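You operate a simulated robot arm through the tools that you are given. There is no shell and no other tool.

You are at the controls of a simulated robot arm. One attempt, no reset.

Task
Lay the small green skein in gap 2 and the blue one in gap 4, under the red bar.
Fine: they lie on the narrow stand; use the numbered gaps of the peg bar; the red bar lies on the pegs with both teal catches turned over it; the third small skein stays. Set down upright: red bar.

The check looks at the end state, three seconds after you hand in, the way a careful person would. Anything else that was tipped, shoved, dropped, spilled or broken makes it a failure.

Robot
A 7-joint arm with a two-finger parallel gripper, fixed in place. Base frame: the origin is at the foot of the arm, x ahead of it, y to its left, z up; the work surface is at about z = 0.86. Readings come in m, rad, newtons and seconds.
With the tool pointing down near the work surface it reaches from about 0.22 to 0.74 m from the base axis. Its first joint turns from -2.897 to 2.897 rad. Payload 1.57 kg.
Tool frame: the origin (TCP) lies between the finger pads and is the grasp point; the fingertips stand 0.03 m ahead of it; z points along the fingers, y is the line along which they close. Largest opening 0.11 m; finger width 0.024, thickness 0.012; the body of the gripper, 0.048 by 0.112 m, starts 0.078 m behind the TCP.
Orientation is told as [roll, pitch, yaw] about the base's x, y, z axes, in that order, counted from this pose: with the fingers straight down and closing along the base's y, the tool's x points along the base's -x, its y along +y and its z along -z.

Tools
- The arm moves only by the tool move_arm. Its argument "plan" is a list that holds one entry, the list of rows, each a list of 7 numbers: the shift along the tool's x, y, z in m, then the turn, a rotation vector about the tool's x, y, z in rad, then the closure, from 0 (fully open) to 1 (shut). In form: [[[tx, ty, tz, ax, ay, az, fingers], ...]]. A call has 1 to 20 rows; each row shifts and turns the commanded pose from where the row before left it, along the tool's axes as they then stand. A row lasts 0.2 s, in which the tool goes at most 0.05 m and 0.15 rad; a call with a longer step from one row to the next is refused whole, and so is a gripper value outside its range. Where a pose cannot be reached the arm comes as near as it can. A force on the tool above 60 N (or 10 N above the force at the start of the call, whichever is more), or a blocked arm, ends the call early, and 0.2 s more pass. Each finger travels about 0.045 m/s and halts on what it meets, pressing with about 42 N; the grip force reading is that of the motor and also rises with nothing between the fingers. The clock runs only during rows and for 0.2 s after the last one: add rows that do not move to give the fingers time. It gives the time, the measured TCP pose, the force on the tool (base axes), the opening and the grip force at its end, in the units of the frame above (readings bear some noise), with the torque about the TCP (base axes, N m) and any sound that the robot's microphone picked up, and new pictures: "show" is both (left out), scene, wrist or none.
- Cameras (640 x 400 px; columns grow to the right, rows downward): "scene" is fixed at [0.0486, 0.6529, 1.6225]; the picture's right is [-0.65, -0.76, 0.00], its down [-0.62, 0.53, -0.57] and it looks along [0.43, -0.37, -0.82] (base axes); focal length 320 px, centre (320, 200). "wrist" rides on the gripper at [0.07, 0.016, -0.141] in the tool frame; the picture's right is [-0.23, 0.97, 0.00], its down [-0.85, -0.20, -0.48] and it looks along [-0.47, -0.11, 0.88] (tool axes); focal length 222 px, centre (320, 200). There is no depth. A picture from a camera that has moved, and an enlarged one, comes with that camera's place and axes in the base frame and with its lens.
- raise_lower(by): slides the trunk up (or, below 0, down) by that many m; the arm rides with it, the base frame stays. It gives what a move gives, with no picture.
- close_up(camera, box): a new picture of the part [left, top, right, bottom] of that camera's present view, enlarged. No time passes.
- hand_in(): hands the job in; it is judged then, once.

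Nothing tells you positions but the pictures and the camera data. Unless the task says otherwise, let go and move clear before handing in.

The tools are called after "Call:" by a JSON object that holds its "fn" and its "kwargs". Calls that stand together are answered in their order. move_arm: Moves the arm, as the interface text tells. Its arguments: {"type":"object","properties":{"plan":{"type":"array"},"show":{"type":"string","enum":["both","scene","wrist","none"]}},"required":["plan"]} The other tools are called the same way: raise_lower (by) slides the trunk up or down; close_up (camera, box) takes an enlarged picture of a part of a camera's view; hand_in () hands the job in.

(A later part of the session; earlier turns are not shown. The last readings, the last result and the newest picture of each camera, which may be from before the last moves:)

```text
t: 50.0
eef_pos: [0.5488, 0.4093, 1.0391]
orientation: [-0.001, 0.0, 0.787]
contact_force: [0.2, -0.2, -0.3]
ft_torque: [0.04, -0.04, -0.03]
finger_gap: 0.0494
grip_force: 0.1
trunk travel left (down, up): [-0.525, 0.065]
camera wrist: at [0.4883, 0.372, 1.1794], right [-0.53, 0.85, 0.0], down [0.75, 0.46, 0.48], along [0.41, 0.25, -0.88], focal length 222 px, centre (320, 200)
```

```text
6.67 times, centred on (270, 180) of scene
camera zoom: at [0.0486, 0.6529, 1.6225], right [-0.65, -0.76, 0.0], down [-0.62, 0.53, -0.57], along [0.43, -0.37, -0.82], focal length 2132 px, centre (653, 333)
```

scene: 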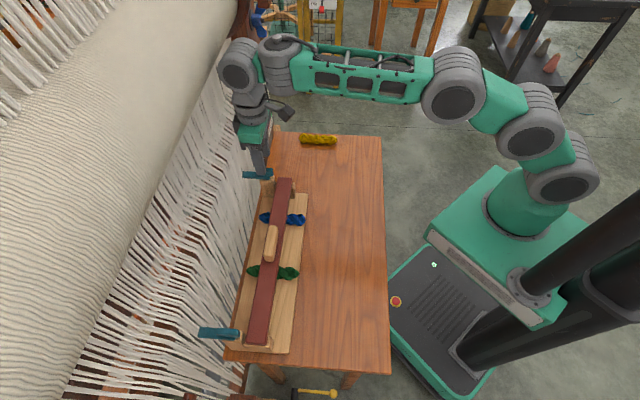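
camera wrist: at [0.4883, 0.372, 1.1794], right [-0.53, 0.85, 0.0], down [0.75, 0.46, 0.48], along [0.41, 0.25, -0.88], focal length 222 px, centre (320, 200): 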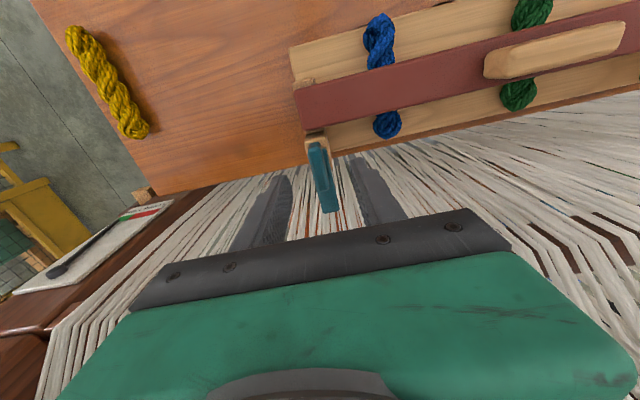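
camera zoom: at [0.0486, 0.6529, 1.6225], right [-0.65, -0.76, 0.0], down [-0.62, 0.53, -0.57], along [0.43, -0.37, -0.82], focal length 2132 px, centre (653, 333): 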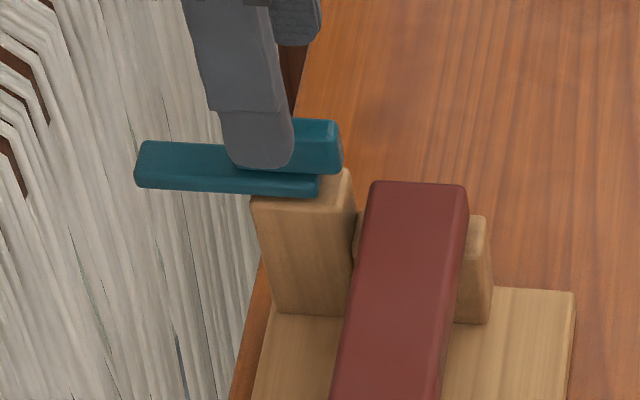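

Call:
{"fn": "move_arm", "kwargs": {"plan": [[[0, -0.001, 0.03, 0, 0, 0, 0.55], [0, 0, 0.014, 0, 0, 0, 0.55], [0, 0, 0, 0, 0, 0, 0.55]]]}}

Call:
{"fn": "close_up", "kwargs": {"camera": "wrist", "box": [220, 100, 420, 225]}}

Call:
{"fn": "close_up", "kwargs": {"camera": "scene", "box": [230, 150, 310, 210]}}

```text
t: 50.8
eef_pos: [0.5496, 0.4076, 0.9935]
orientation: [-0.001, -0.001, 0.785]
contact_force: [-0.3, -0.2, -0.1]
ft_torque: [-0.01, 0.01, 0.01]
finger_gap: 0.0497
grip_force: 0.1
trunk travel left (down, up): [-0.525, 0.065]
camera wrist: at [0.4884, 0.3707, 1.1355], right [-0.53, 0.85, 0.0], down [0.75, 0.46, 0.48], along [0.41, 0.25, -0.88], focal length 222 px, centre (320, 200)
```

scene: 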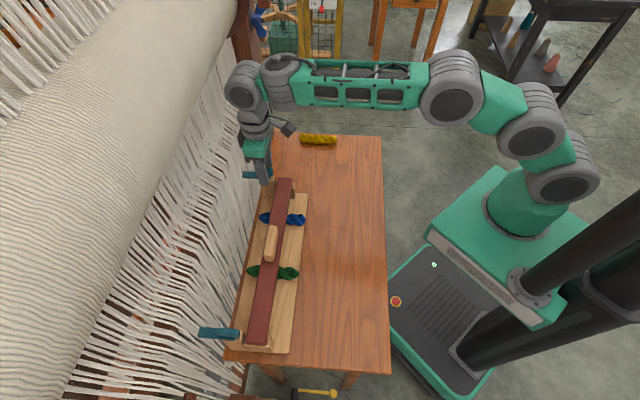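
wrist: 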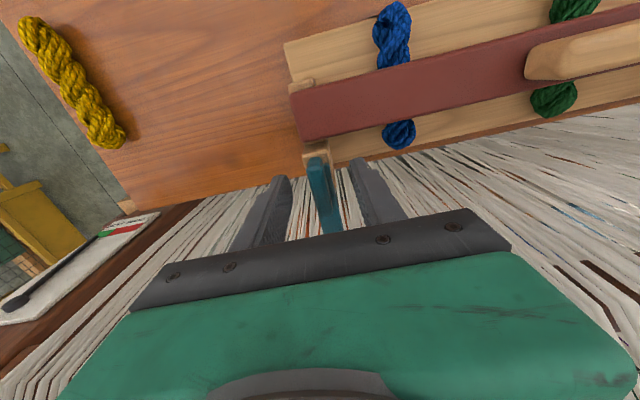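

```text
3.20 times, centred on (320, 162) of wrist
camera zoom: at [0.4884, 0.3707, 1.1355], right [-0.53, 0.85, 0.0], down [0.75, 0.46, 0.48], along [0.41, 0.25, -0.88], focal length 711 px, centre (320, 320)
```

zoom: 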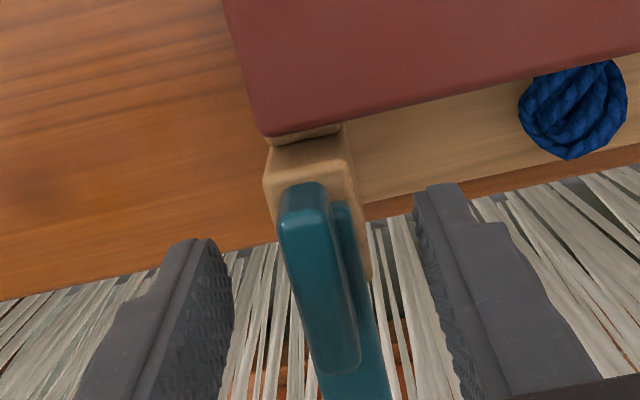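

```text
6.67 times, centred on (270, 180) of scene
camera zoom: at [0.0486, 0.6529, 1.6225], right [-0.65, -0.76, 0.0], down [-0.62, 0.53, -0.57], along [0.43, -0.37, -0.82], focal length 2132 px, centre (653, 333)
```

zoom: 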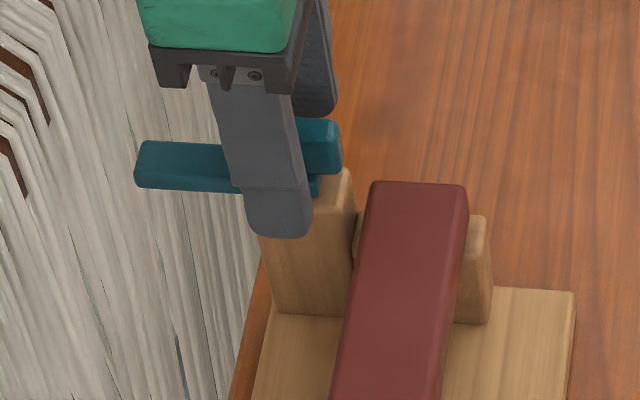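

Call:
{"fn": "move_arm", "kwargs": {"plan": [[[0, 0.002, 0, 0, 0, 0, 0.55], [0, 0, 0, 0, 0, 0, 1.0], [0, 0, 0, 0, 0, 0, 1.0], [0, 0, 0, 0, 0, 0, 1.0], [0, 0, 0, 0, 0, 0, 1.0], [0, 0, 0, 0, 0, 0, 1.0]]], "show": "wrist"}}

Call:
{"fn": "close_up", "kwargs": {"camera": "wrist", "box": [220, 100, 420, 225]}}

```text
t: 52.2
eef_pos: [0.5488, 0.4084, 0.9948]
orientation: [0.002, 0.0, 0.785]
contact_force: [17.2, -17.2, 0.4]
ft_torque: [-0.68, -0.48, 0.07]
finger_gap: 0.0197
grip_force: 33.2
trunk travel left (down, up): [-0.525, 0.065]
camera wrist: at [0.489, 0.3705, 1.1356], right [-0.53, 0.85, 0.0], down [0.75, 0.46, 0.48], along [0.41, 0.25, -0.88], focal length 222 px, centre (320, 200)
```

wrist: 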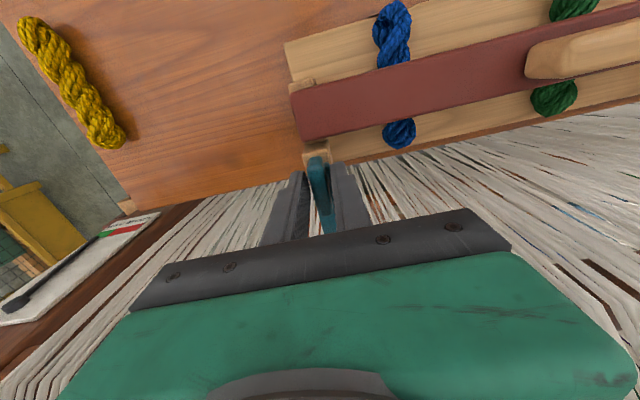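

```text
3.20 times, centred on (320, 162) of wrist
camera zoom: at [0.489, 0.3705, 1.1356], right [-0.53, 0.85, 0.0], down [0.75, 0.46, 0.48], along [0.41, 0.25, -0.88], focal length 711 px, centre (320, 320)
```

zoom: 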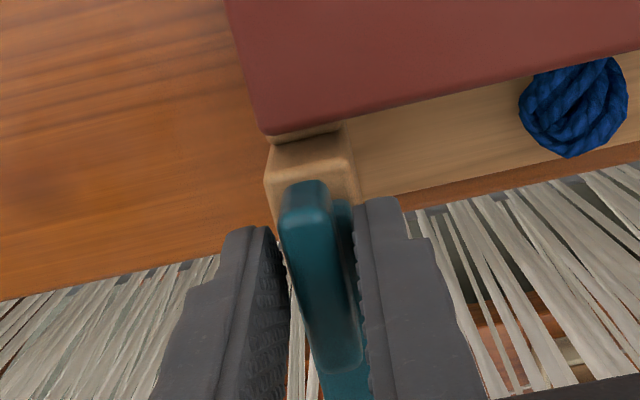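

Call:
{"fn": "move_arm", "kwargs": {"plan": [[[0, -0.0015, 0, 0, 0, 0, 1.0], [0, 0, 0, 0, 0, 0, 1.0]]], "show": "none"}}

```text
t: 52.8
eef_pos: [0.5491, 0.4089, 0.9943]
orientation: [0.003, 0.0, 0.786]
contact_force: [11.7, -12.7, -1.4]
ft_torque: [0.02, -0.68, -0.03]
finger_gap: 0.0197
grip_force: 33.2
trunk travel left (down, up): [-0.525, 0.065]
```

Call:
{"fn": "move_arm", "kwargs": {"plan": [[[0, -0.002, 0, 0, 0, 0, 1.0], [0, -0.0015, 0, 0, 0, 0, 1.0], [0, 0, 0, 0, 0, 0, 1.0]]], "show": "none"}}

```text
t: 53.6
eef_pos: [0.5499, 0.4085, 0.9949]
orientation: [-0.001, 0.0, 0.789]
contact_force: [-9.1, 7.1, -1.5]
ft_torque: [0.72, 0.07, 0.08]
finger_gap: 0.0196
grip_force: 33.8
trunk travel left (down, up): [-0.525, 0.065]
```

Call:
{"fn": "move_arm", "kwargs": {"plan": [[[0, 0.0014, 0, 0, 0, 0, 1.0], [0, 0, 0, 0, 0, -0.06, 1.0], [0, 0, 0, 0, 0, -0.06, 1.0], [0, 0, 0, 0, 0, -0.06, 1.0], [0, 0, 0, 0, 0, 0, 1.0]]]}}

Call:
{"fn": "close_up", "kwargs": {"camera": "wrist", "box": [220, 100, 420, 225]}}

Call:
{"fn": "close_up", "kwargs": {"camera": "scene", "box": [230, 150, 310, 210]}}

```text
t: 54.8
eef_pos: [0.5509, 0.4075, 0.9949]
orientation: [-0.001, -0.001, 0.968]
contact_force: [-11.2, 6.3, -2.6]
ft_torque: [0.29, 0.23, 0.0]
finger_gap: 0.0198
grip_force: 34.5
trunk travel left (down, up): [-0.525, 0.065]
camera wrist: at [0.4971, 0.3602, 1.1356], right [-0.67, 0.74, 0.0], down [0.65, 0.59, 0.48], along [0.35, 0.32, -0.88], focal length 222 px, centre (320, 200)
```

scene: 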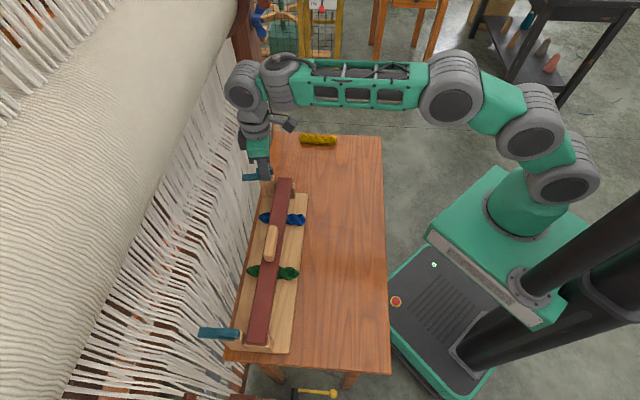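
wrist: 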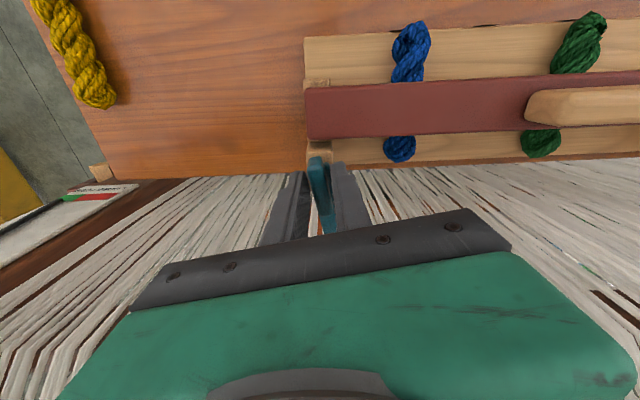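

```text
3.20 times, centred on (320, 162) of wrist
camera zoom: at [0.4971, 0.3602, 1.1356], right [-0.67, 0.74, 0.0], down [0.65, 0.59, 0.48], along [0.35, 0.32, -0.88], focal length 711 px, centre (320, 320)
```

zoom: 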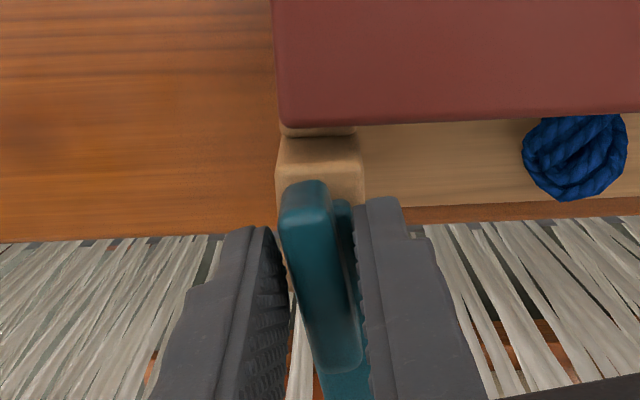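

```text
6.67 times, centred on (270, 180) of scene
camera zoom: at [0.0486, 0.6529, 1.6225], right [-0.65, -0.76, 0.0], down [-0.62, 0.53, -0.57], along [0.43, -0.37, -0.82], focal length 2132 px, centre (653, 333)
```

zoom: 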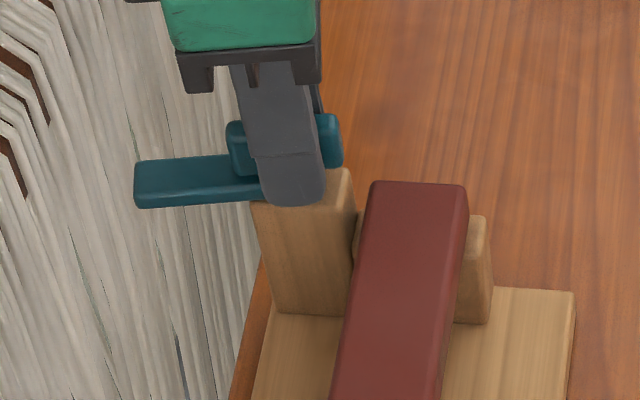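

The far catch turns with the hand and shows almost no resisting torque, so the tab centre is the pivot. I'll relieve the small sideways load and keep turning.

Call:
{"fn": "move_arm", "kwargs": {"plan": [[[0, 0.0025, 0, 0, 0, 0, 1.0], [0, 0, 0, 0, 0, -0.08, 1.0], [0, 0, 0, 0, 0, -0.08, 1.0], [0, 0, 0, 0, 0, -0.08, 1.0], [0, 0, 0, 0, 0, -0.08, 1.0], [0, 0, 0, 0, 0, 0, 1.0]]], "show": "scene"}}

```text
t: 56.2
eef_pos: [0.5509, 0.408, 0.9952]
orientation: [-0.001, -0.003, 1.284]
contact_force: [15.8, -11.4, -0.7]
ft_torque: [-1.1, -0.36, -0.06]
finger_gap: 0.0198
grip_force: 33.7
trunk travel left (down, up): [-0.525, 0.065]
```

scene: 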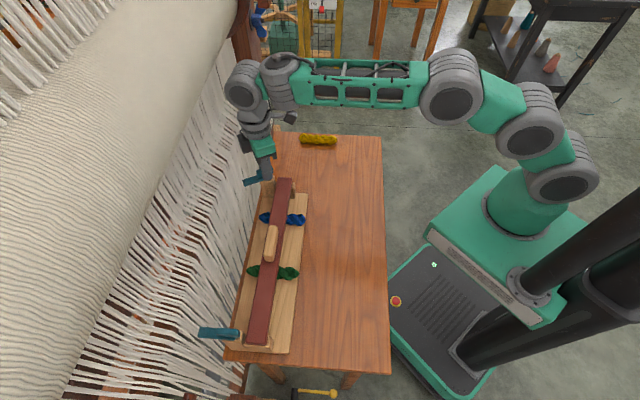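

Call:
{"fn": "move_arm", "kwargs": {"plan": [[[0.001, -0.003, 0, 0, 0, 0, 1.0], [0, 0, 0, 0, 0, -0.08, 1.0], [0, 0, 0, 0, 0, -0.08, 1.0], [0, 0, 0, 0, 0, -0.08, 1.0], [0, 0, 0, 0, 0, 0, 1.0]]], "show": "scene"}}

Call:
{"fn": "close_up", "kwargs": {"camera": "scene", "box": [230, 150, 310, 210]}}

```text
t: 57.4
eef_pos: [0.5532, 0.4075, 0.9944]
orientation: [0.002, -0.001, 1.526]
contact_force: [0.1, 4.0, -1.9]
ft_torque: [1.02, -0.02, -0.01]
finger_gap: 0.0197
grip_force: 33.6
trunk travel left (down, up): [-0.525, 0.065]
```

scene: 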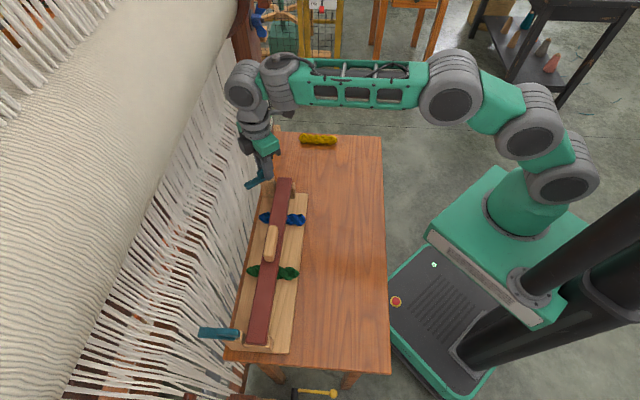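

```text
6.67 times, centred on (270, 180) of scene
camera zoom: at [0.0486, 0.6529, 1.6225], right [-0.65, -0.76, 0.0], down [-0.62, 0.53, -0.57], along [0.43, -0.37, -0.82], focal length 2132 px, centre (653, 333)
```

zoom: 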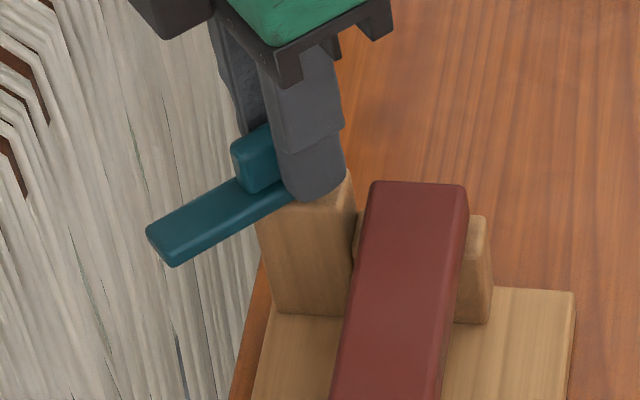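

Call:
{"fn": "move_arm", "kwargs": {"plan": [[[0, 0.0005, 0, 0, 0, -0.08, 1.0], [0, 0, 0, 0, 0, -0.08, 1.0], [0, 0, 0, 0, 0, -0.08, 1.0], [0, 0, 0, 0, 0, -0.08, 1.0], [0, 0, 0, 0, 0, -0.08, 1.0], [0, 0, 0, 0, 0, 0, 1.0]]], "show": "scene"}}

Call:
{"fn": "close_up", "kwargs": {"camera": "scene", "box": [230, 150, 310, 210]}}

```text
t: 58.8
eef_pos: [0.5522, 0.4081, 0.9955]
orientation: [-0.002, -0.001, 1.927]
contact_force: [10.4, 6.4, -0.5]
ft_torque: [0.23, -0.38, -0.01]
finger_gap: 0.0199
grip_force: 33.6
trunk travel left (down, up): [-0.525, 0.065]
```

scene: 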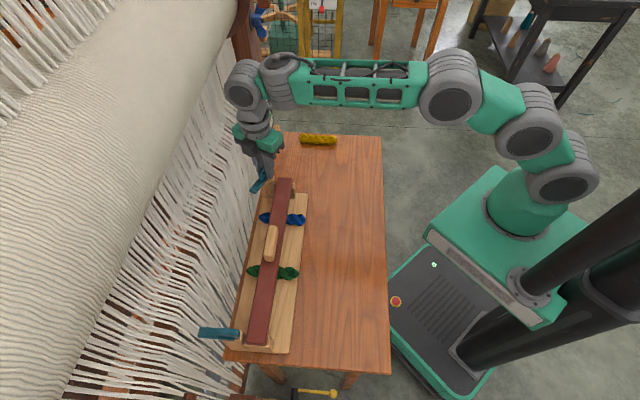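

```text
6.67 times, centred on (270, 180) of scene
camera zoom: at [0.0486, 0.6529, 1.6225], right [-0.65, -0.76, 0.0], down [-0.62, 0.53, -0.57], along [0.43, -0.37, -0.82], focal length 2132 px, centre (653, 333)
```

zoom: 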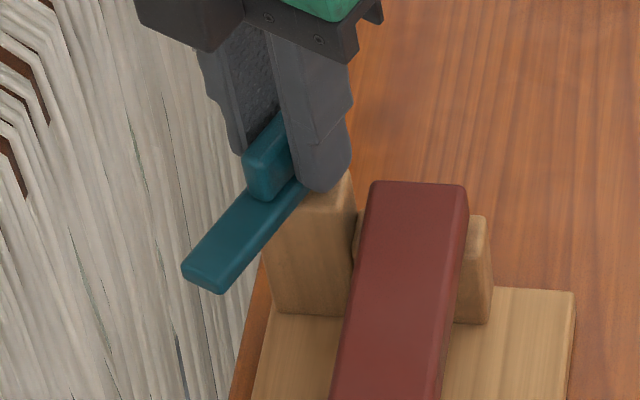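

Call:
{"fn": "move_arm", "kwargs": {"plan": [[[0, -0.002, 0, 0, 0, -0.08, 1.0], [0, 0, 0, 0, 0, -0.08, 1.0], [0, 0, 0, 0, 0, -0.08, 1.0], [0, 0, 0, 0, 0, -0.08, 1.0], [0, 0, 0, 0, 0, -0.08, 1.0], [0, 0, 0, 0, 0, 0, 1.0]]], "show": "scene"}}

Call:
{"fn": "close_up", "kwargs": {"camera": "scene", "box": [230, 150, 310, 210]}}

```text
t: 60.2
eef_pos: [0.5531, 0.4096, 0.994]
orientation: [-0.002, -0.001, 2.325]
contact_force: [7.0, 4.5, 3.4]
ft_torque: [0.21, -0.18, -0.02]
finger_gap: 0.0199
grip_force: 33.6
trunk travel left (down, up): [-0.525, 0.065]
```

scene: 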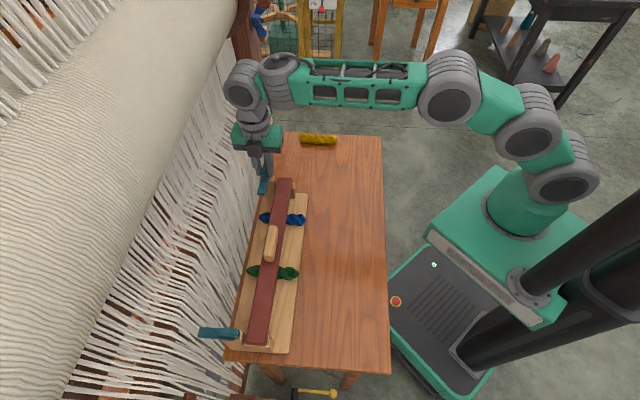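

```text
6.67 times, centred on (270, 180) of scene
camera zoom: at [0.0486, 0.6529, 1.6225], right [-0.65, -0.76, 0.0], down [-0.62, 0.53, -0.57], along [0.43, -0.37, -0.82], focal length 2132 px, centre (653, 333)
```

zoom: 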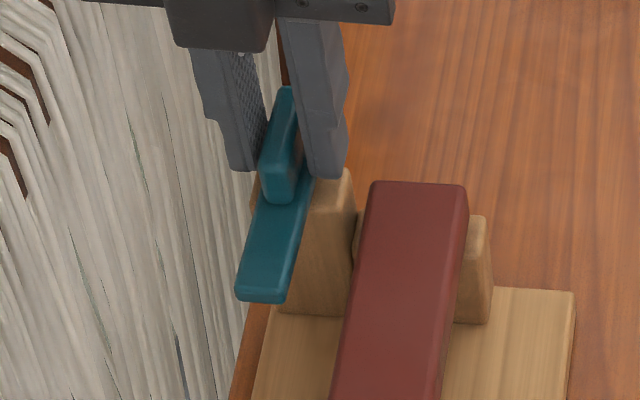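

Call:
{"fn": "move_arm", "kwargs": {"plan": [[[0, -0.0015, 0, 0, 0, -0.08, 1.0], [0, 0, 0, 0, 0, -0.08, 1.0], [0, 0, 0, 0, 0, -0.08, 1.0], [0, 0, 0, 0, 0, -0.08, 1.0], [0, 0, 0, 0, 0, -0.08, 1.0], [0, 0, 0, 0, 0, -0.08, 1.0], [0, 0, 0, 0, 0, 0, 1.0]]], "show": "both"}}

Call:
{"fn": "close_up", "kwargs": {"camera": "scene", "box": [230, 150, 310, 210]}}

Call:
{"fn": "close_up", "kwargs": {"camera": "wrist", "box": [220, 100, 420, 225]}}

```text
t: 61.8
eef_pos: [0.5536, 0.41, 0.9951]
orientation: [0.0, -0.001, 2.809]
contact_force: [0.2, 2.3, -0.6]
ft_torque: [0.03, -0.08, 0.0]
finger_gap: 0.0199
grip_force: 33.7
trunk travel left (down, up): [-0.525, 0.065]
camera wrist: at [0.6146, 0.3711, 1.1356], right [-0.54, -0.84, 0.0], down [-0.74, 0.47, 0.48], along [-0.4, 0.26, -0.88], focal length 222 px, centre (320, 200)
```

scene: 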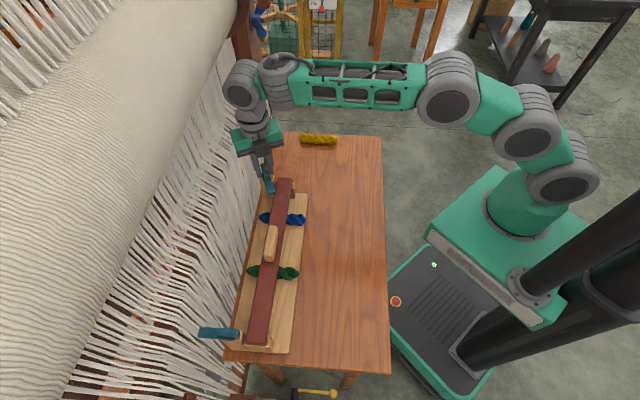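
wrist: 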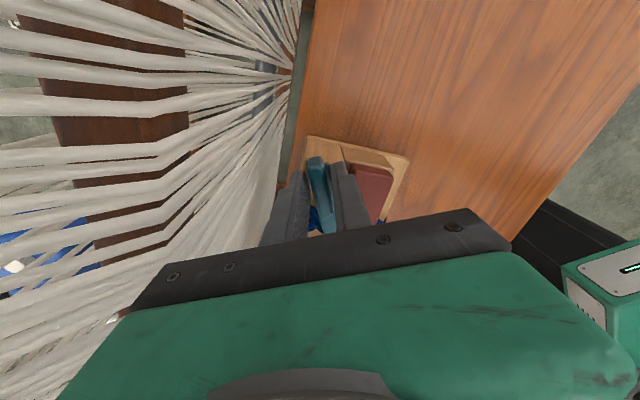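

```text
6.67 times, centred on (270, 180) of scene
camera zoom: at [0.0486, 0.6529, 1.6225], right [-0.65, -0.76, 0.0], down [-0.62, 0.53, -0.57], along [0.43, -0.37, -0.82], focal length 2132 px, centre (653, 333)
```

zoom: 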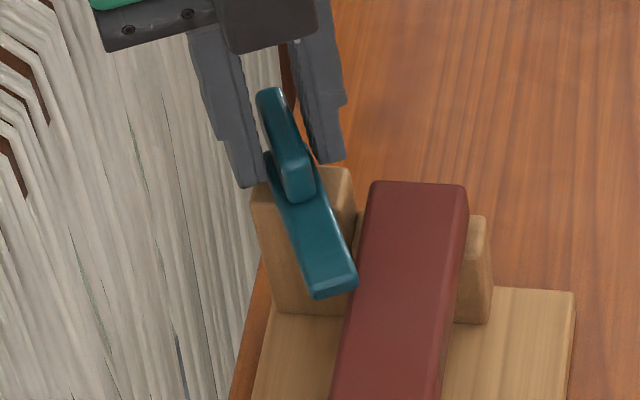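

```text
3.20 times, centred on (320, 162) of wrist
camera zoom: at [0.6146, 0.3711, 1.1356], right [-0.54, -0.84, 0.0], down [-0.74, 0.47, 0.48], along [-0.4, 0.26, -0.88], focal length 711 px, centre (320, 320)
```

zoom: 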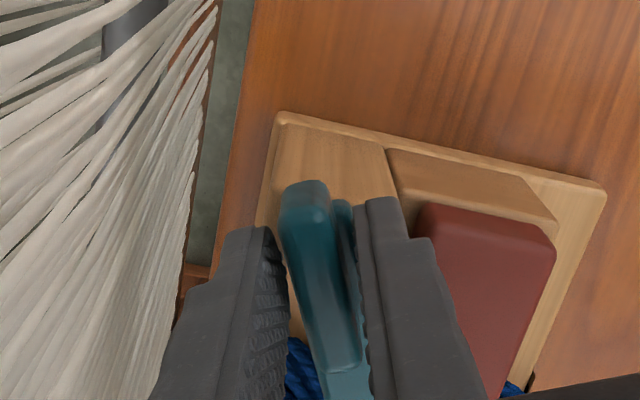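

The far lever is about 115° around. The camera would swing into the loom if I went further in this grip, so I'll release, rise, turn the gripper back half a turn and regrip.

Call:
{"fn": "move_arm", "kwargs": {"plan": [[[0, 0, 0, 0, 0, 0, 0.55], [0, 0, 0, 0, 0, 0, 0.55], [0, 0, 0, 0, 0, 0, 0.55], [0, 0, -0.02, 0, 0, 0, 0.55], [0, 0, -0.03, 0, 0, 0, 0.55], [0, 0, -0.04, 0, 0, 0, 0.55], [0, 0, 0, 0, 0, 0.1428, 0.55], [0, 0, 0, 0, 0, 0.1428, 0.55], [0, 0, 0, 0, 0, 0.1428, 0.55], [0, 0, 0, 0, 0, 0.1428, 0.55], [0, 0, 0, 0, 0, 0.1428, 0.55], [0, 0, 0, 0, 0, 0.1428, 0.55], [0, 0, 0, 0, 0, 0.1428, 0.55], [0, 0, 0, 0, 0, 0.1428, 0.55], [0, 0, 0, 0, 0, 0.1428, 0.55], [0, 0, 0, 0, 0, 0.1428, 0.55], [0, 0, 0, 0, 0, 0.1428, 0.55], [0, 0, 0, 0, 0, 0.1428, 0.55], [0, 0, 0, 0, 0, 0.1428, 0.55], [0, 0, 0, 0, 0, 0.1428, 0.55]]]}}

Call:
{"fn": "move_arm", "kwargs": {"plan": [[[0, 0, 0, 0, 0, 0.1428, 0.55], [0, 0, 0, 0, 0, 0.1428, 0.55], [0, 0, 0, 0, 0, 0.1428, 0.55], [0, 0, 0, 0, 0, 0.1428, 0.55], [0, 0, 0, 0, 0, 0.1428, 0.55], [0, 0, 0, 0, 0, 0.1428, 0.55], [0, 0, 0, 0, 0, 0.1428, 0.55], [0, 0, 0, 0, 0, 0.1428, 0.55], [0, 0, 0, 0, 0, 0, 0.55]]]}}

Call:
{"fn": "close_up", "kwargs": {"camera": "wrist", "box": [220, 100, 420, 225]}}

Call:
{"fn": "close_up", "kwargs": {"camera": "scene", "box": [230, 150, 310, 210]}}

```text
t: 66.0
eef_pos: [0.5538, 0.4092, 1.0844]
orientation: [0.0, 0.0, 0.805]
contact_force: [0.8, -0.4, 0.8]
ft_torque: [0.02, 0.02, -0.01]
finger_gap: 0.0497
grip_force: 0.0
trunk travel left (down, up): [-0.525, 0.065]
camera wrist: at [0.4935, 0.3703, 1.2258], right [-0.54, 0.84, 0.0], down [0.74, 0.48, 0.48], along [0.4, 0.26, -0.88], focal length 222 px, centre (320, 200)
```

scene: 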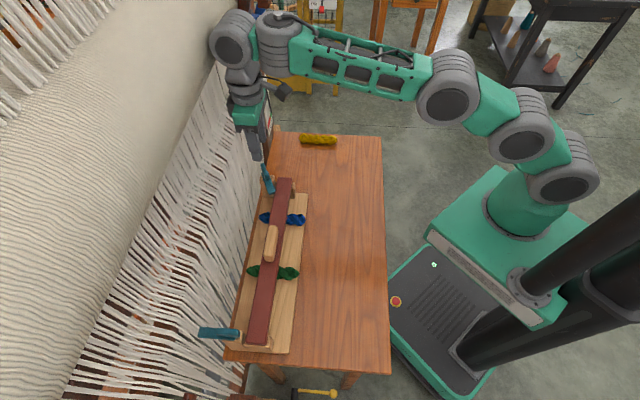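
wrist: 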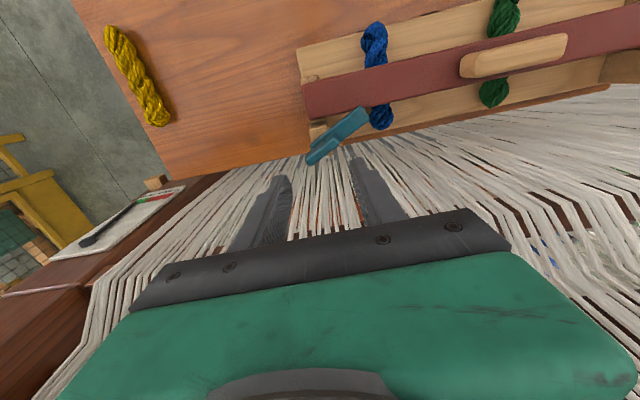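

```text
t: 68.0
eef_pos: [0.5541, 0.4089, 1.0849]
orientation: [0.002, 0.0, -0.339]
contact_force: [-0.5, -0.3, -0.1]
ft_torque: [0.0, -0.01, -0.02]
finger_gap: 0.0496
grip_force: 0.1
trunk travel left (down, up): [-0.525, 0.065]
camera wrist: at [0.4935, 0.4475, 1.2258], right [0.54, 0.84, 0.0], down [0.74, -0.47, 0.48], along [0.4, -0.26, -0.88], focal length 222 px, centre (320, 200)
```

scene: 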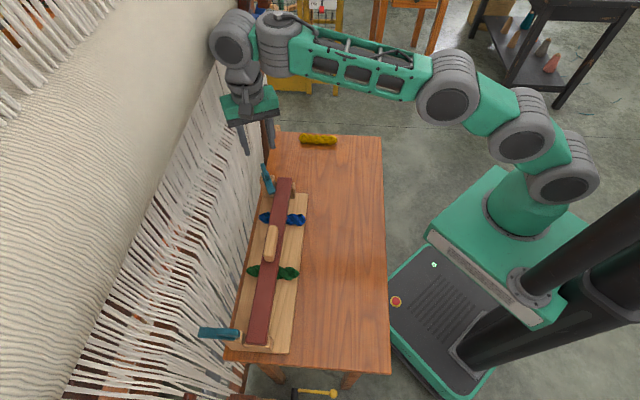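
wrist: 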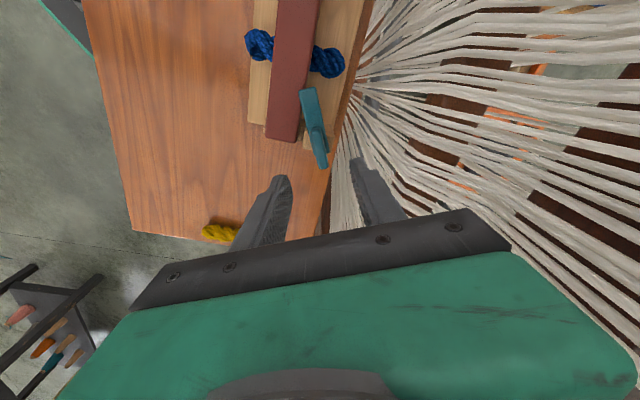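

```text
3.20 times, centred on (320, 162) of wrist
camera zoom: at [0.4935, 0.4475, 1.2258], right [0.54, 0.84, 0.0], down [0.74, -0.47, 0.48], along [0.4, -0.26, -0.88], focal length 711 px, centre (320, 320)
```

zoom: 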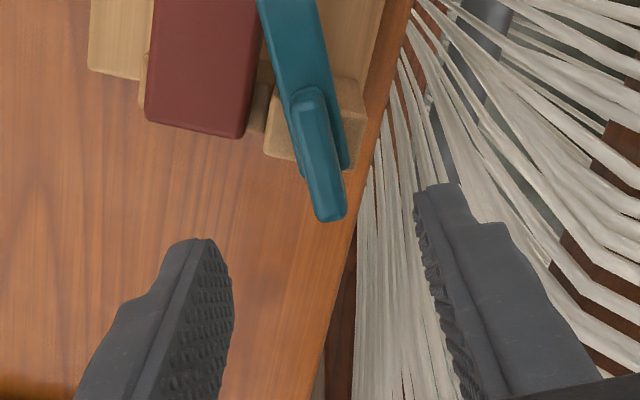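

```text
6.67 times, centred on (270, 180) of scene
camera zoom: at [0.0486, 0.6529, 1.6225], right [-0.65, -0.76, 0.0], down [-0.62, 0.53, -0.57], along [0.43, -0.37, -0.82], focal length 2132 px, centre (653, 333)
```

zoom: 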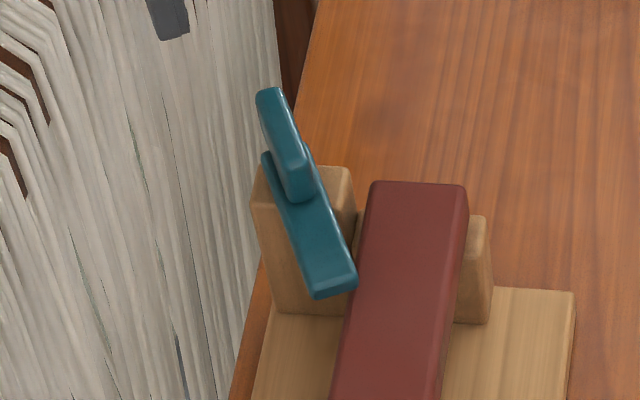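

Call:
{"fn": "move_arm", "kwargs": {"plan": [[[0, 0, 0.04, 0, 0, 0, 0.55], [0, 0, 0.035, 0, 0, 0, 0.55], [0, 0, 0.014, 0, 0, 0, 0.55], [0, 0, 0, 0, 0, 0, 0.55], [0, 0, 0, 0, 0, 0, 1.0], [0, 0, 0, 0, 0, 0, 1.0], [0, 0, 0, 0, 0, 0, 1.0], [0, 0, 0, 0, 0, 0, 1.0]]]}}

Call:
{"fn": "close_up", "kwargs": {"camera": "wrist", "box": [220, 100, 420, 225]}}

Call:
{"fn": "close_up", "kwargs": {"camera": "scene", "box": [230, 150, 310, 210]}}

```text
t: 69.8
eef_pos: [0.5548, 0.409, 0.9946]
orientation: [-0.001, 0.0, -0.337]
contact_force: [1.9, 3.5, -0.2]
ft_torque: [-0.1, -0.33, -0.04]
finger_gap: 0.012
grip_force: 29.3
trunk travel left (down, up): [-0.525, 0.065]
camera wrist: at [0.4941, 0.4475, 1.137], right [0.54, 0.84, 0.0], down [0.74, -0.47, 0.48], along [0.4, -0.26, -0.88], focal length 222 px, centre (320, 200)
```

scene: 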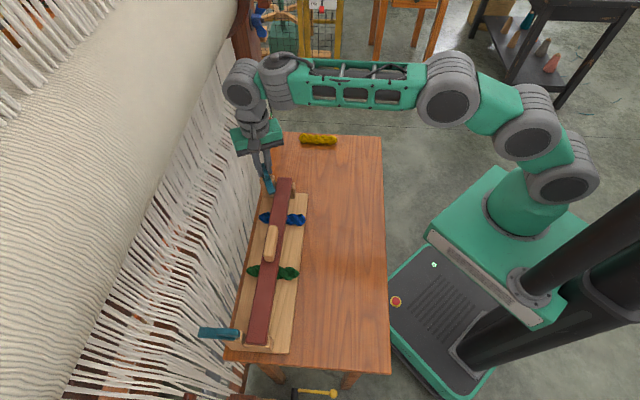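
wrist: 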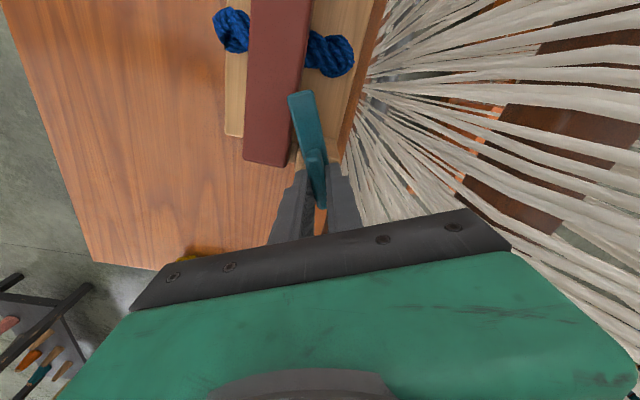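

```text
3.20 times, centred on (320, 162) of wrist
camera zoom: at [0.4941, 0.4475, 1.137], right [0.54, 0.84, 0.0], down [0.74, -0.47, 0.48], along [0.4, -0.26, -0.88], focal length 711 px, centre (320, 320)
```

zoom: 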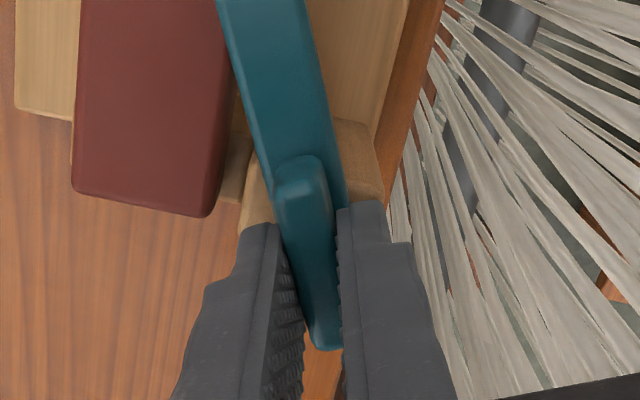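

```text
6.67 times, centred on (270, 180) of scene
camera zoom: at [0.0486, 0.6529, 1.6225], right [-0.65, -0.76, 0.0], down [-0.62, 0.53, -0.57], along [0.43, -0.37, -0.82], focal length 2132 px, centre (653, 333)
```

zoom: 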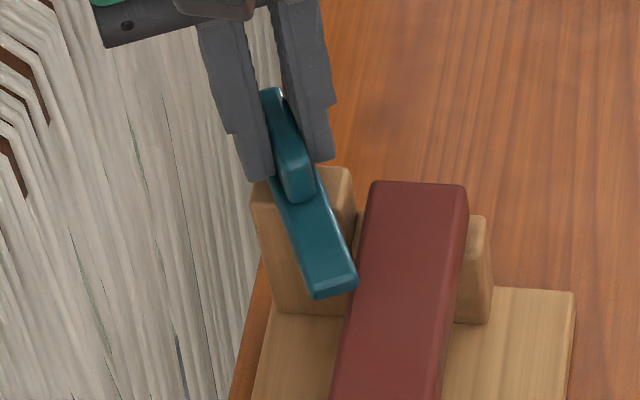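

Call:
{"fn": "move_arm", "kwargs": {"plan": [[[0, 0, 0, 0, 0, -0.08, 1.0], [0, 0, 0, 0, 0, -0.08, 1.0], [0, 0, 0, 0, 0, -0.08, 1.0], [0, 0, 0, 0, 0, -0.08, 1.0], [0, 0, 0, 0, 0, -0.08, 1.0], [0, 0, 0, 0, 0, 0, 1.0]]], "show": "scene"}}

Call:
{"fn": "close_up", "kwargs": {"camera": "scene", "box": [230, 150, 310, 210]}}

```text
t: 71.2
eef_pos: [0.5547, 0.4092, 0.9963]
orientation: [-0.001, -0.002, 0.065]
contact_force: [7.9, 11.8, 3.5]
ft_torque: [0.15, 0.05, -0.03]
finger_gap: 0.0116
grip_force: 28.7
trunk travel left (down, up): [-0.525, 0.065]
```

scene: 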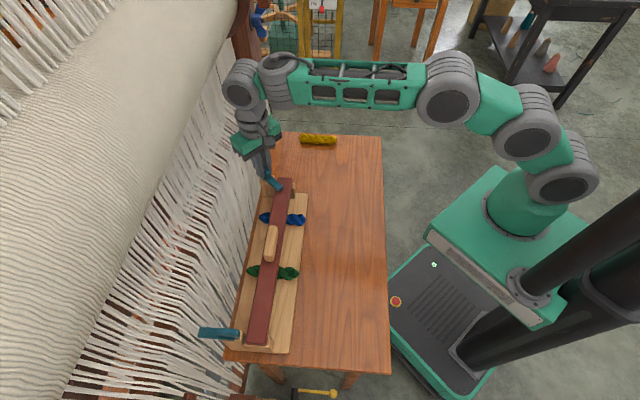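

```text
6.67 times, centred on (270, 180) of scene
camera zoom: at [0.0486, 0.6529, 1.6225], right [-0.65, -0.76, 0.0], down [-0.62, 0.53, -0.57], along [0.43, -0.37, -0.82], focal length 2132 px, centre (653, 333)
```

zoom: 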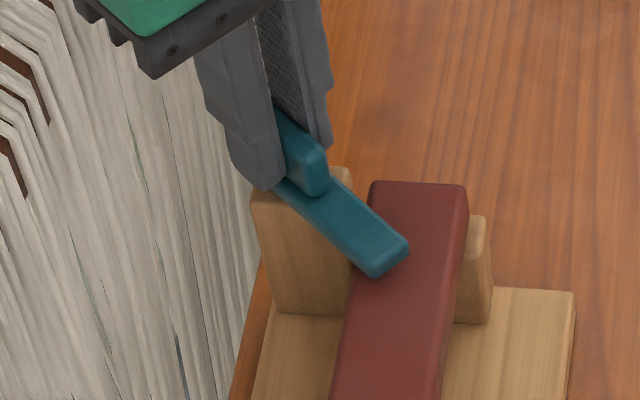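

Call:
{"fn": "move_arm", "kwargs": {"plan": [[[-0.001, 0.002, 0, 0, 0, -0.08, 1.0], [0, 0, 0, 0, 0, -0.08, 1.0], [0, 0, 0, 0, 0, -0.08, 1.0], [0, 0, 0, 0, 0, -0.08, 1.0], [0, 0, 0, 0, 0, -0.04, 1.0], [0, 0, 0, 0, 0, 0, 1.0]]], "show": "scene"}}

Call:
{"fn": "close_up", "kwargs": {"camera": "scene", "box": [230, 150, 310, 210]}}

```text
t: 72.6
eef_pos: [0.5548, 0.4099, 0.9958]
orientation: [-0.002, -0.001, 0.423]
contact_force: [0.6, 5.2, 4.1]
ft_torque: [0.09, 0.21, -0.96]
finger_gap: 0.0153
grip_force: 31.2
trunk travel left (down, up): [-0.525, 0.065]
```

scene: 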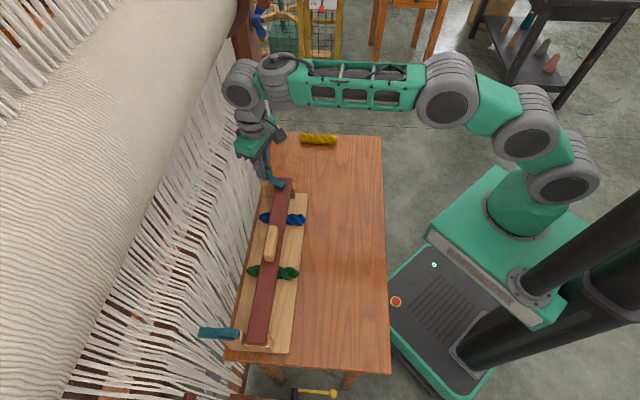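

```text
6.67 times, centred on (270, 180) of scene
camera zoom: at [0.0486, 0.6529, 1.6225], right [-0.65, -0.76, 0.0], down [-0.62, 0.53, -0.57], along [0.43, -0.37, -0.82], focal length 2132 px, centre (653, 333)
```

zoom: 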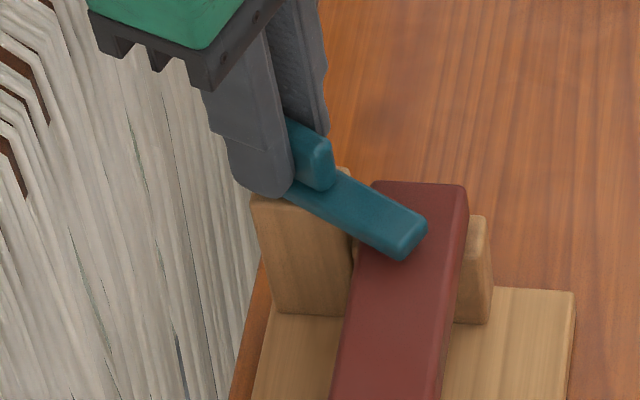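

The lever is now over the bar, but resistance rose and the pads slipped, so there may be a stop. I'll release, lift and inspect.

Call:
{"fn": "move_arm", "kwargs": {"plan": [[[0, 0, 0, 0, 0, 0, 0.55], [0, 0, 0, 0, 0, 0, 0.55], [0, 0, 0, 0, 0, 0, 0.55], [0, 0, -0.02, 0, 0, 0, 0.55], [0, 0, -0.03, 0, 0, 0, 0.55], [0, 0, -0.05, 0, 0, 0, 0.55], [0, 0, 0, 0, 0, 0, 0.55]]]}}

Call:
{"fn": "close_up", "kwargs": {"camera": "wrist", "box": [220, 60, 420, 220]}}

Call:
{"fn": "close_up", "kwargs": {"camera": "scene", "box": [230, 150, 310, 210]}}

```text
t: 74.2
eef_pos: [0.5545, 0.4105, 1.0961]
orientation: [-0.001, 0.0, 0.422]
contact_force: [0.6, 0.0, -0.5]
ft_torque: [-0.01, 0.01, 0.01]
finger_gap: 0.0497
grip_force: 0.0
trunk travel left (down, up): [-0.525, 0.065]
camera wrist: at [0.4833, 0.3968, 1.237], right [-0.19, 0.98, 0.0], down [0.86, 0.17, 0.48], along [0.47, 0.09, -0.88], focal length 222 px, centre (320, 200)
```

scene: 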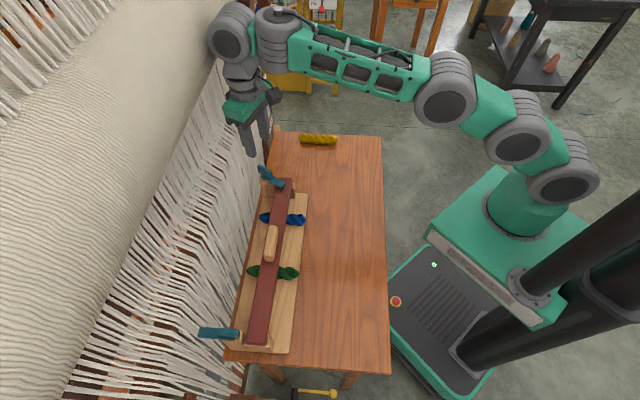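
wrist: 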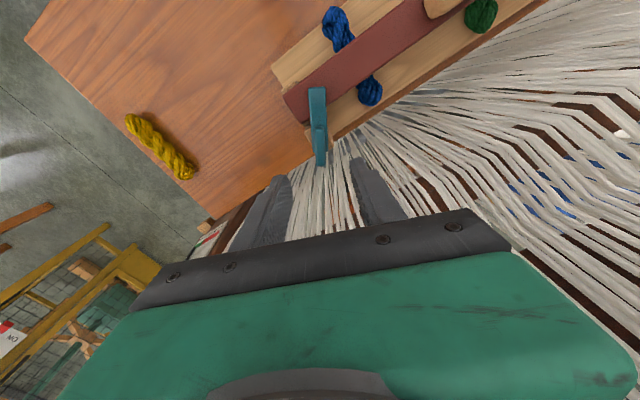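

```text
2.50 times, centred on (320, 140) of wrist
camera zoom: at [0.4833, 0.3968, 1.237], right [-0.19, 0.98, 0.0], down [0.86, 0.17, 0.48], along [0.47, 0.09, -0.88], focal length 555 px, centre (320, 350)
```

zoom: 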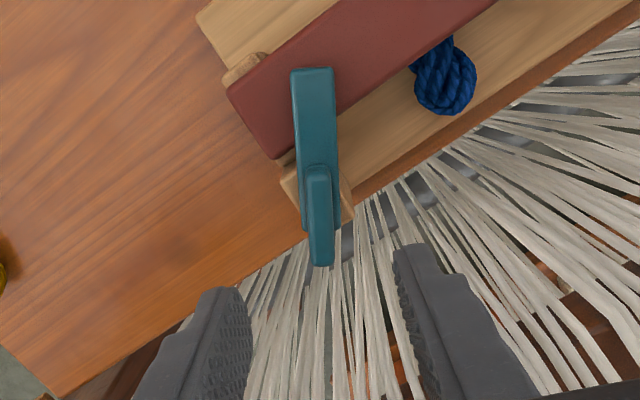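

```text
6.67 times, centred on (270, 180) of scene
camera zoom: at [0.0486, 0.6529, 1.6225], right [-0.65, -0.76, 0.0], down [-0.62, 0.53, -0.57], along [0.43, -0.37, -0.82], focal length 2132 px, centre (653, 333)
```

zoom: 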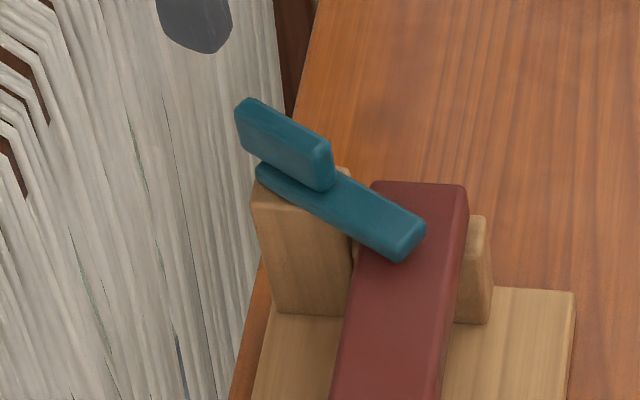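

The far lever now lies firmly across the bar, against its stop at roughly 150°. Next I'll go to the near catch, at about s=0.30, w=0.68.

Call:
{"fn": "move_arm", "kwargs": {"plan": [[[0, 0, -0.01, 0, 0, -0.121, 0.5], [0, 0, -0.01, 0, 0, -0.121, 0.5], [0, 0, 0, 0, 0, -0.121, 0.5], [0.04, 0, 0, 0, 0, 0, 0.5], [0, 0.0404, 0, 0, 0, 0, 0.5], [0, 0.0404, 0, 0, 0, 0, 0.5], [0, 0.0404, 0, 0, 0, 0, 0.5], [0, 0.0404, 0, 0, 0, 0, 0.5], [0, 0.0404, 0, 0, 0, 0, 0.5], [0, 0.0404, 0, 0, 0, 0, 0.5], [0, 0.0404, 0, 0, 0, 0, 0.5], [0, 0.0404, 0, 0, 0, 0, 0.5], [0, 0.0404, 0, 0, 0, 0, 0.5], [0, 0.0404, 0, 0, 0, 0, 0.5], [0, 0, 0, 0, 0, 0, 0.5]]]}}

Call:
{"fn": "close_up", "kwargs": {"camera": "wrist", "box": [220, 80, 420, 220]}}

Call:
{"fn": "close_up", "kwargs": {"camera": "scene", "box": [230, 150, 350, 250]}}

```text
t: 77.4
eef_pos: [0.2328, 0.6261, 1.1085]
orientation: [0.0, -0.002, 0.784]
contact_force: [0.5, -1.0, 0.8]
ft_torque: [0.03, 0.04, 0.01]
finger_gap: 0.0549
grip_force: 0.1
out of reach, approached as far as the arm can: row 12, 13, 14
trunk travel left (down, up): [-0.525, 0.065]
camera wrist: at [0.1721, 0.5873, 1.2486], right [-0.53, 0.85, 0.0], down [0.75, 0.46, 0.48], along [0.41, 0.25, -0.88], focal length 222 px, centre (320, 200)
```

scene: 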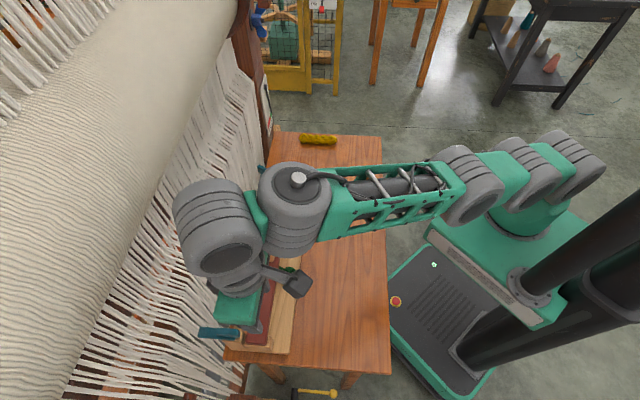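
wrist: 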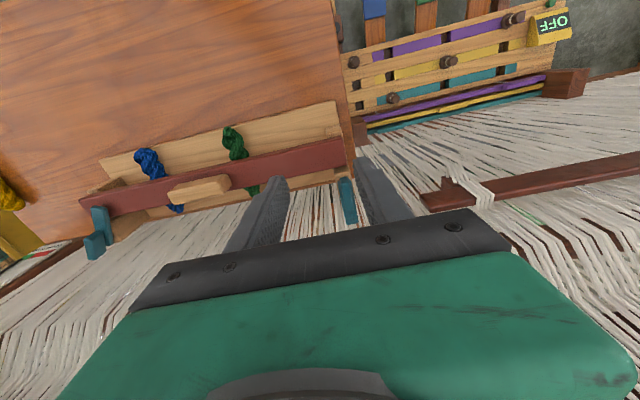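

```text
2.86 times, centred on (320, 150) of wrist
camera zoom: at [0.1721, 0.5873, 1.2486], right [-0.53, 0.85, 0.0], down [0.75, 0.46, 0.48], along [0.41, 0.25, -0.88], focal length 635 px, centre (320, 343)
```

zoom: 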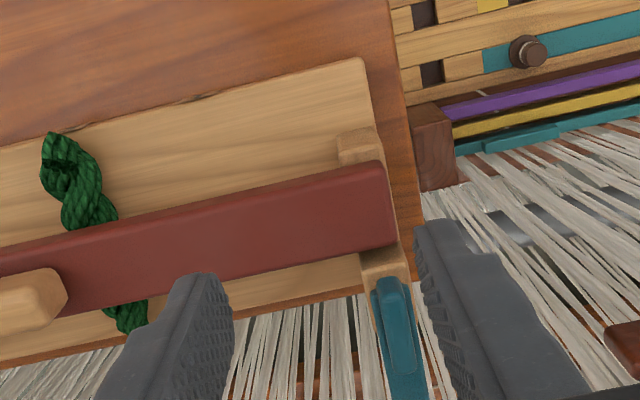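

```text
4.00 times, centred on (290, 200) of scene
camera zoom: at [0.0486, 0.6529, 1.6225], right [-0.65, -0.76, 0.0], down [-0.62, 0.53, -0.57], along [0.43, -0.37, -0.82], focal length 1279 px, centre (440, 200)
```

zoom: 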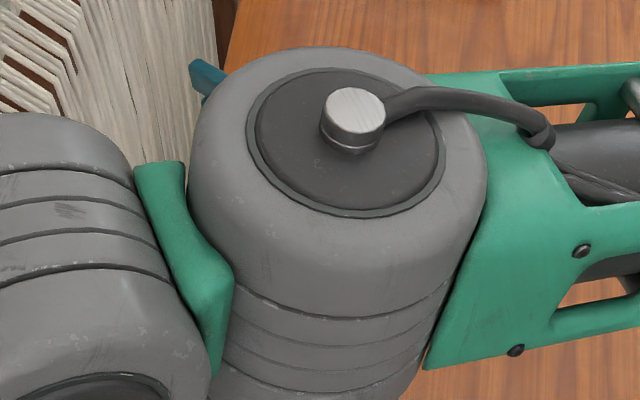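

At this height the near catch is out of reach with the tool vertical. I'll raise the trunk the little that remains, which brings the shoulder closer to the wrist height.

Call:
{"fn": "raise_lower", "kwargs": {"by": 0.064}}

```text
t: 78.4
eef_pos: [0.2327, 0.6262, 1.1715]
orientation: [0.0, 0.001, 0.786]
contact_force: [0.9, -0.2, 0.0]
ft_torque: [0.0, 0.0, 0.0]
finger_gap: 0.0549
grip_force: 0.0
trunk travel left (down, up): [-0.589, 0.001]
```

Call:
{"fn": "move_arm", "kwargs": {"plan": [[[0, 0, 0.04, 0, 0, 0, 0.5], [0, 0, 0.04, 0, 0, 0, 0.5], [0, 0, 0.03, 0, 0, 0, 0.5], [0, 0, 0, 0, 0, 0, 0.5]]], "show": "none"}}

```text
t: 79.4
eef_pos: [0.2352, 0.6377, 1.0648]
orientation: [-0.001, 0.002, 0.786]
contact_force: [-0.3, 0.0, 0.3]
ft_torque: [-0.02, 0.04, -0.02]
finger_gap: 0.055
grip_force: 0.1
out of reach, approached as far as the arm can: row 2, 3
trunk travel left (down, up): [-0.589, 0.001]
```

Call:
{"fn": "move_arm", "kwargs": {"plan": [[[0, 0, 0.02, 0, 0, 0, 0.55], [0, 0, 0.02, 0, 0, 0, 0.55], [0, 0, 0, 0, 0, 0, 0.55]]]}}

Call:
{"fn": "close_up", "kwargs": {"camera": "wrist", "box": [220, 80, 420, 220]}}

```text
t: 80.2
eef_pos: [0.2375, 0.6434, 1.0254]
orientation: [-0.001, 0.003, 0.786]
contact_force: [0.1, 0.1, -0.7]
ft_torque: [0.03, -0.04, 0.02]
finger_gap: 0.0493
grip_force: 0.1
out of reach, approached as far as the arm can: row 1
trunk travel left (down, up): [-0.589, 0.001]
camera wrist: at [0.1766, 0.6062, 1.1658], right [-0.53, 0.85, 0.0], down [0.75, 0.46, 0.48], along [0.41, 0.25, -0.88], focal length 222 px, centre (320, 200)
```

scene: 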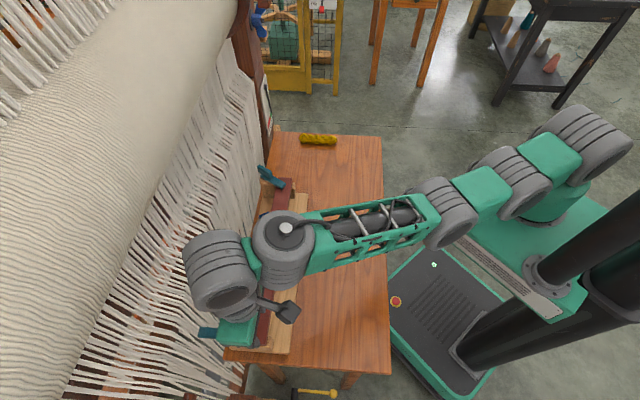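
wrist: 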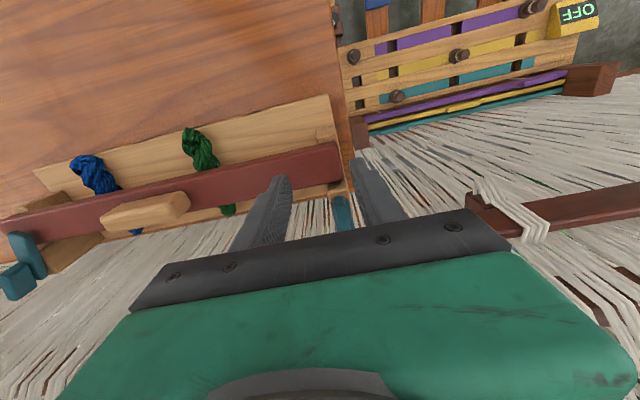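

```text
2.86 times, centred on (320, 150) of wrist
camera zoom: at [0.1766, 0.6062, 1.1658], right [-0.53, 0.85, 0.0], down [0.75, 0.46, 0.48], along [0.41, 0.25, -0.88], focal length 635 px, centre (320, 343)
```

zoom: 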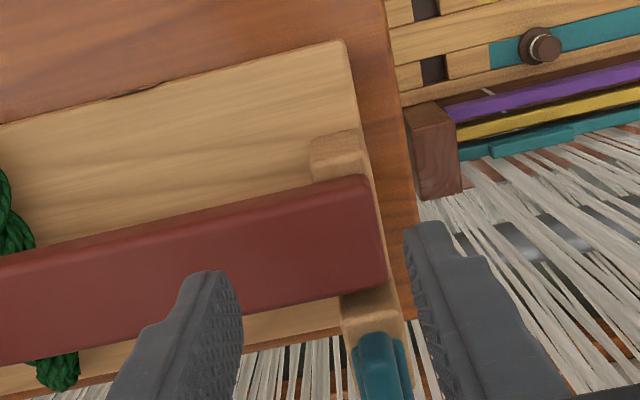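

Call:
{"fn": "move_arm", "kwargs": {"plan": [[[-0.02, 0.007, 0, 0, 0, 0, 0.55], [-0.02, 0.007, 0, 0, 0, 0, 0.55], [0, 0, 0, 0, 0, 0, 0.55]]], "show": "none"}}

```text
t: 81.0
eef_pos: [0.2464, 0.6583, 1.0249]
orientation: [0.0, 0.001, 0.787]
contact_force: [-0.5, 0.4, -0.2]
ft_torque: [-0.01, -0.02, 0.01]
finger_gap: 0.0496
grip_force: 0.0
out of reach, approached as far as the arm can: row 2
trunk travel left (down, up): [-0.589, 0.001]
```

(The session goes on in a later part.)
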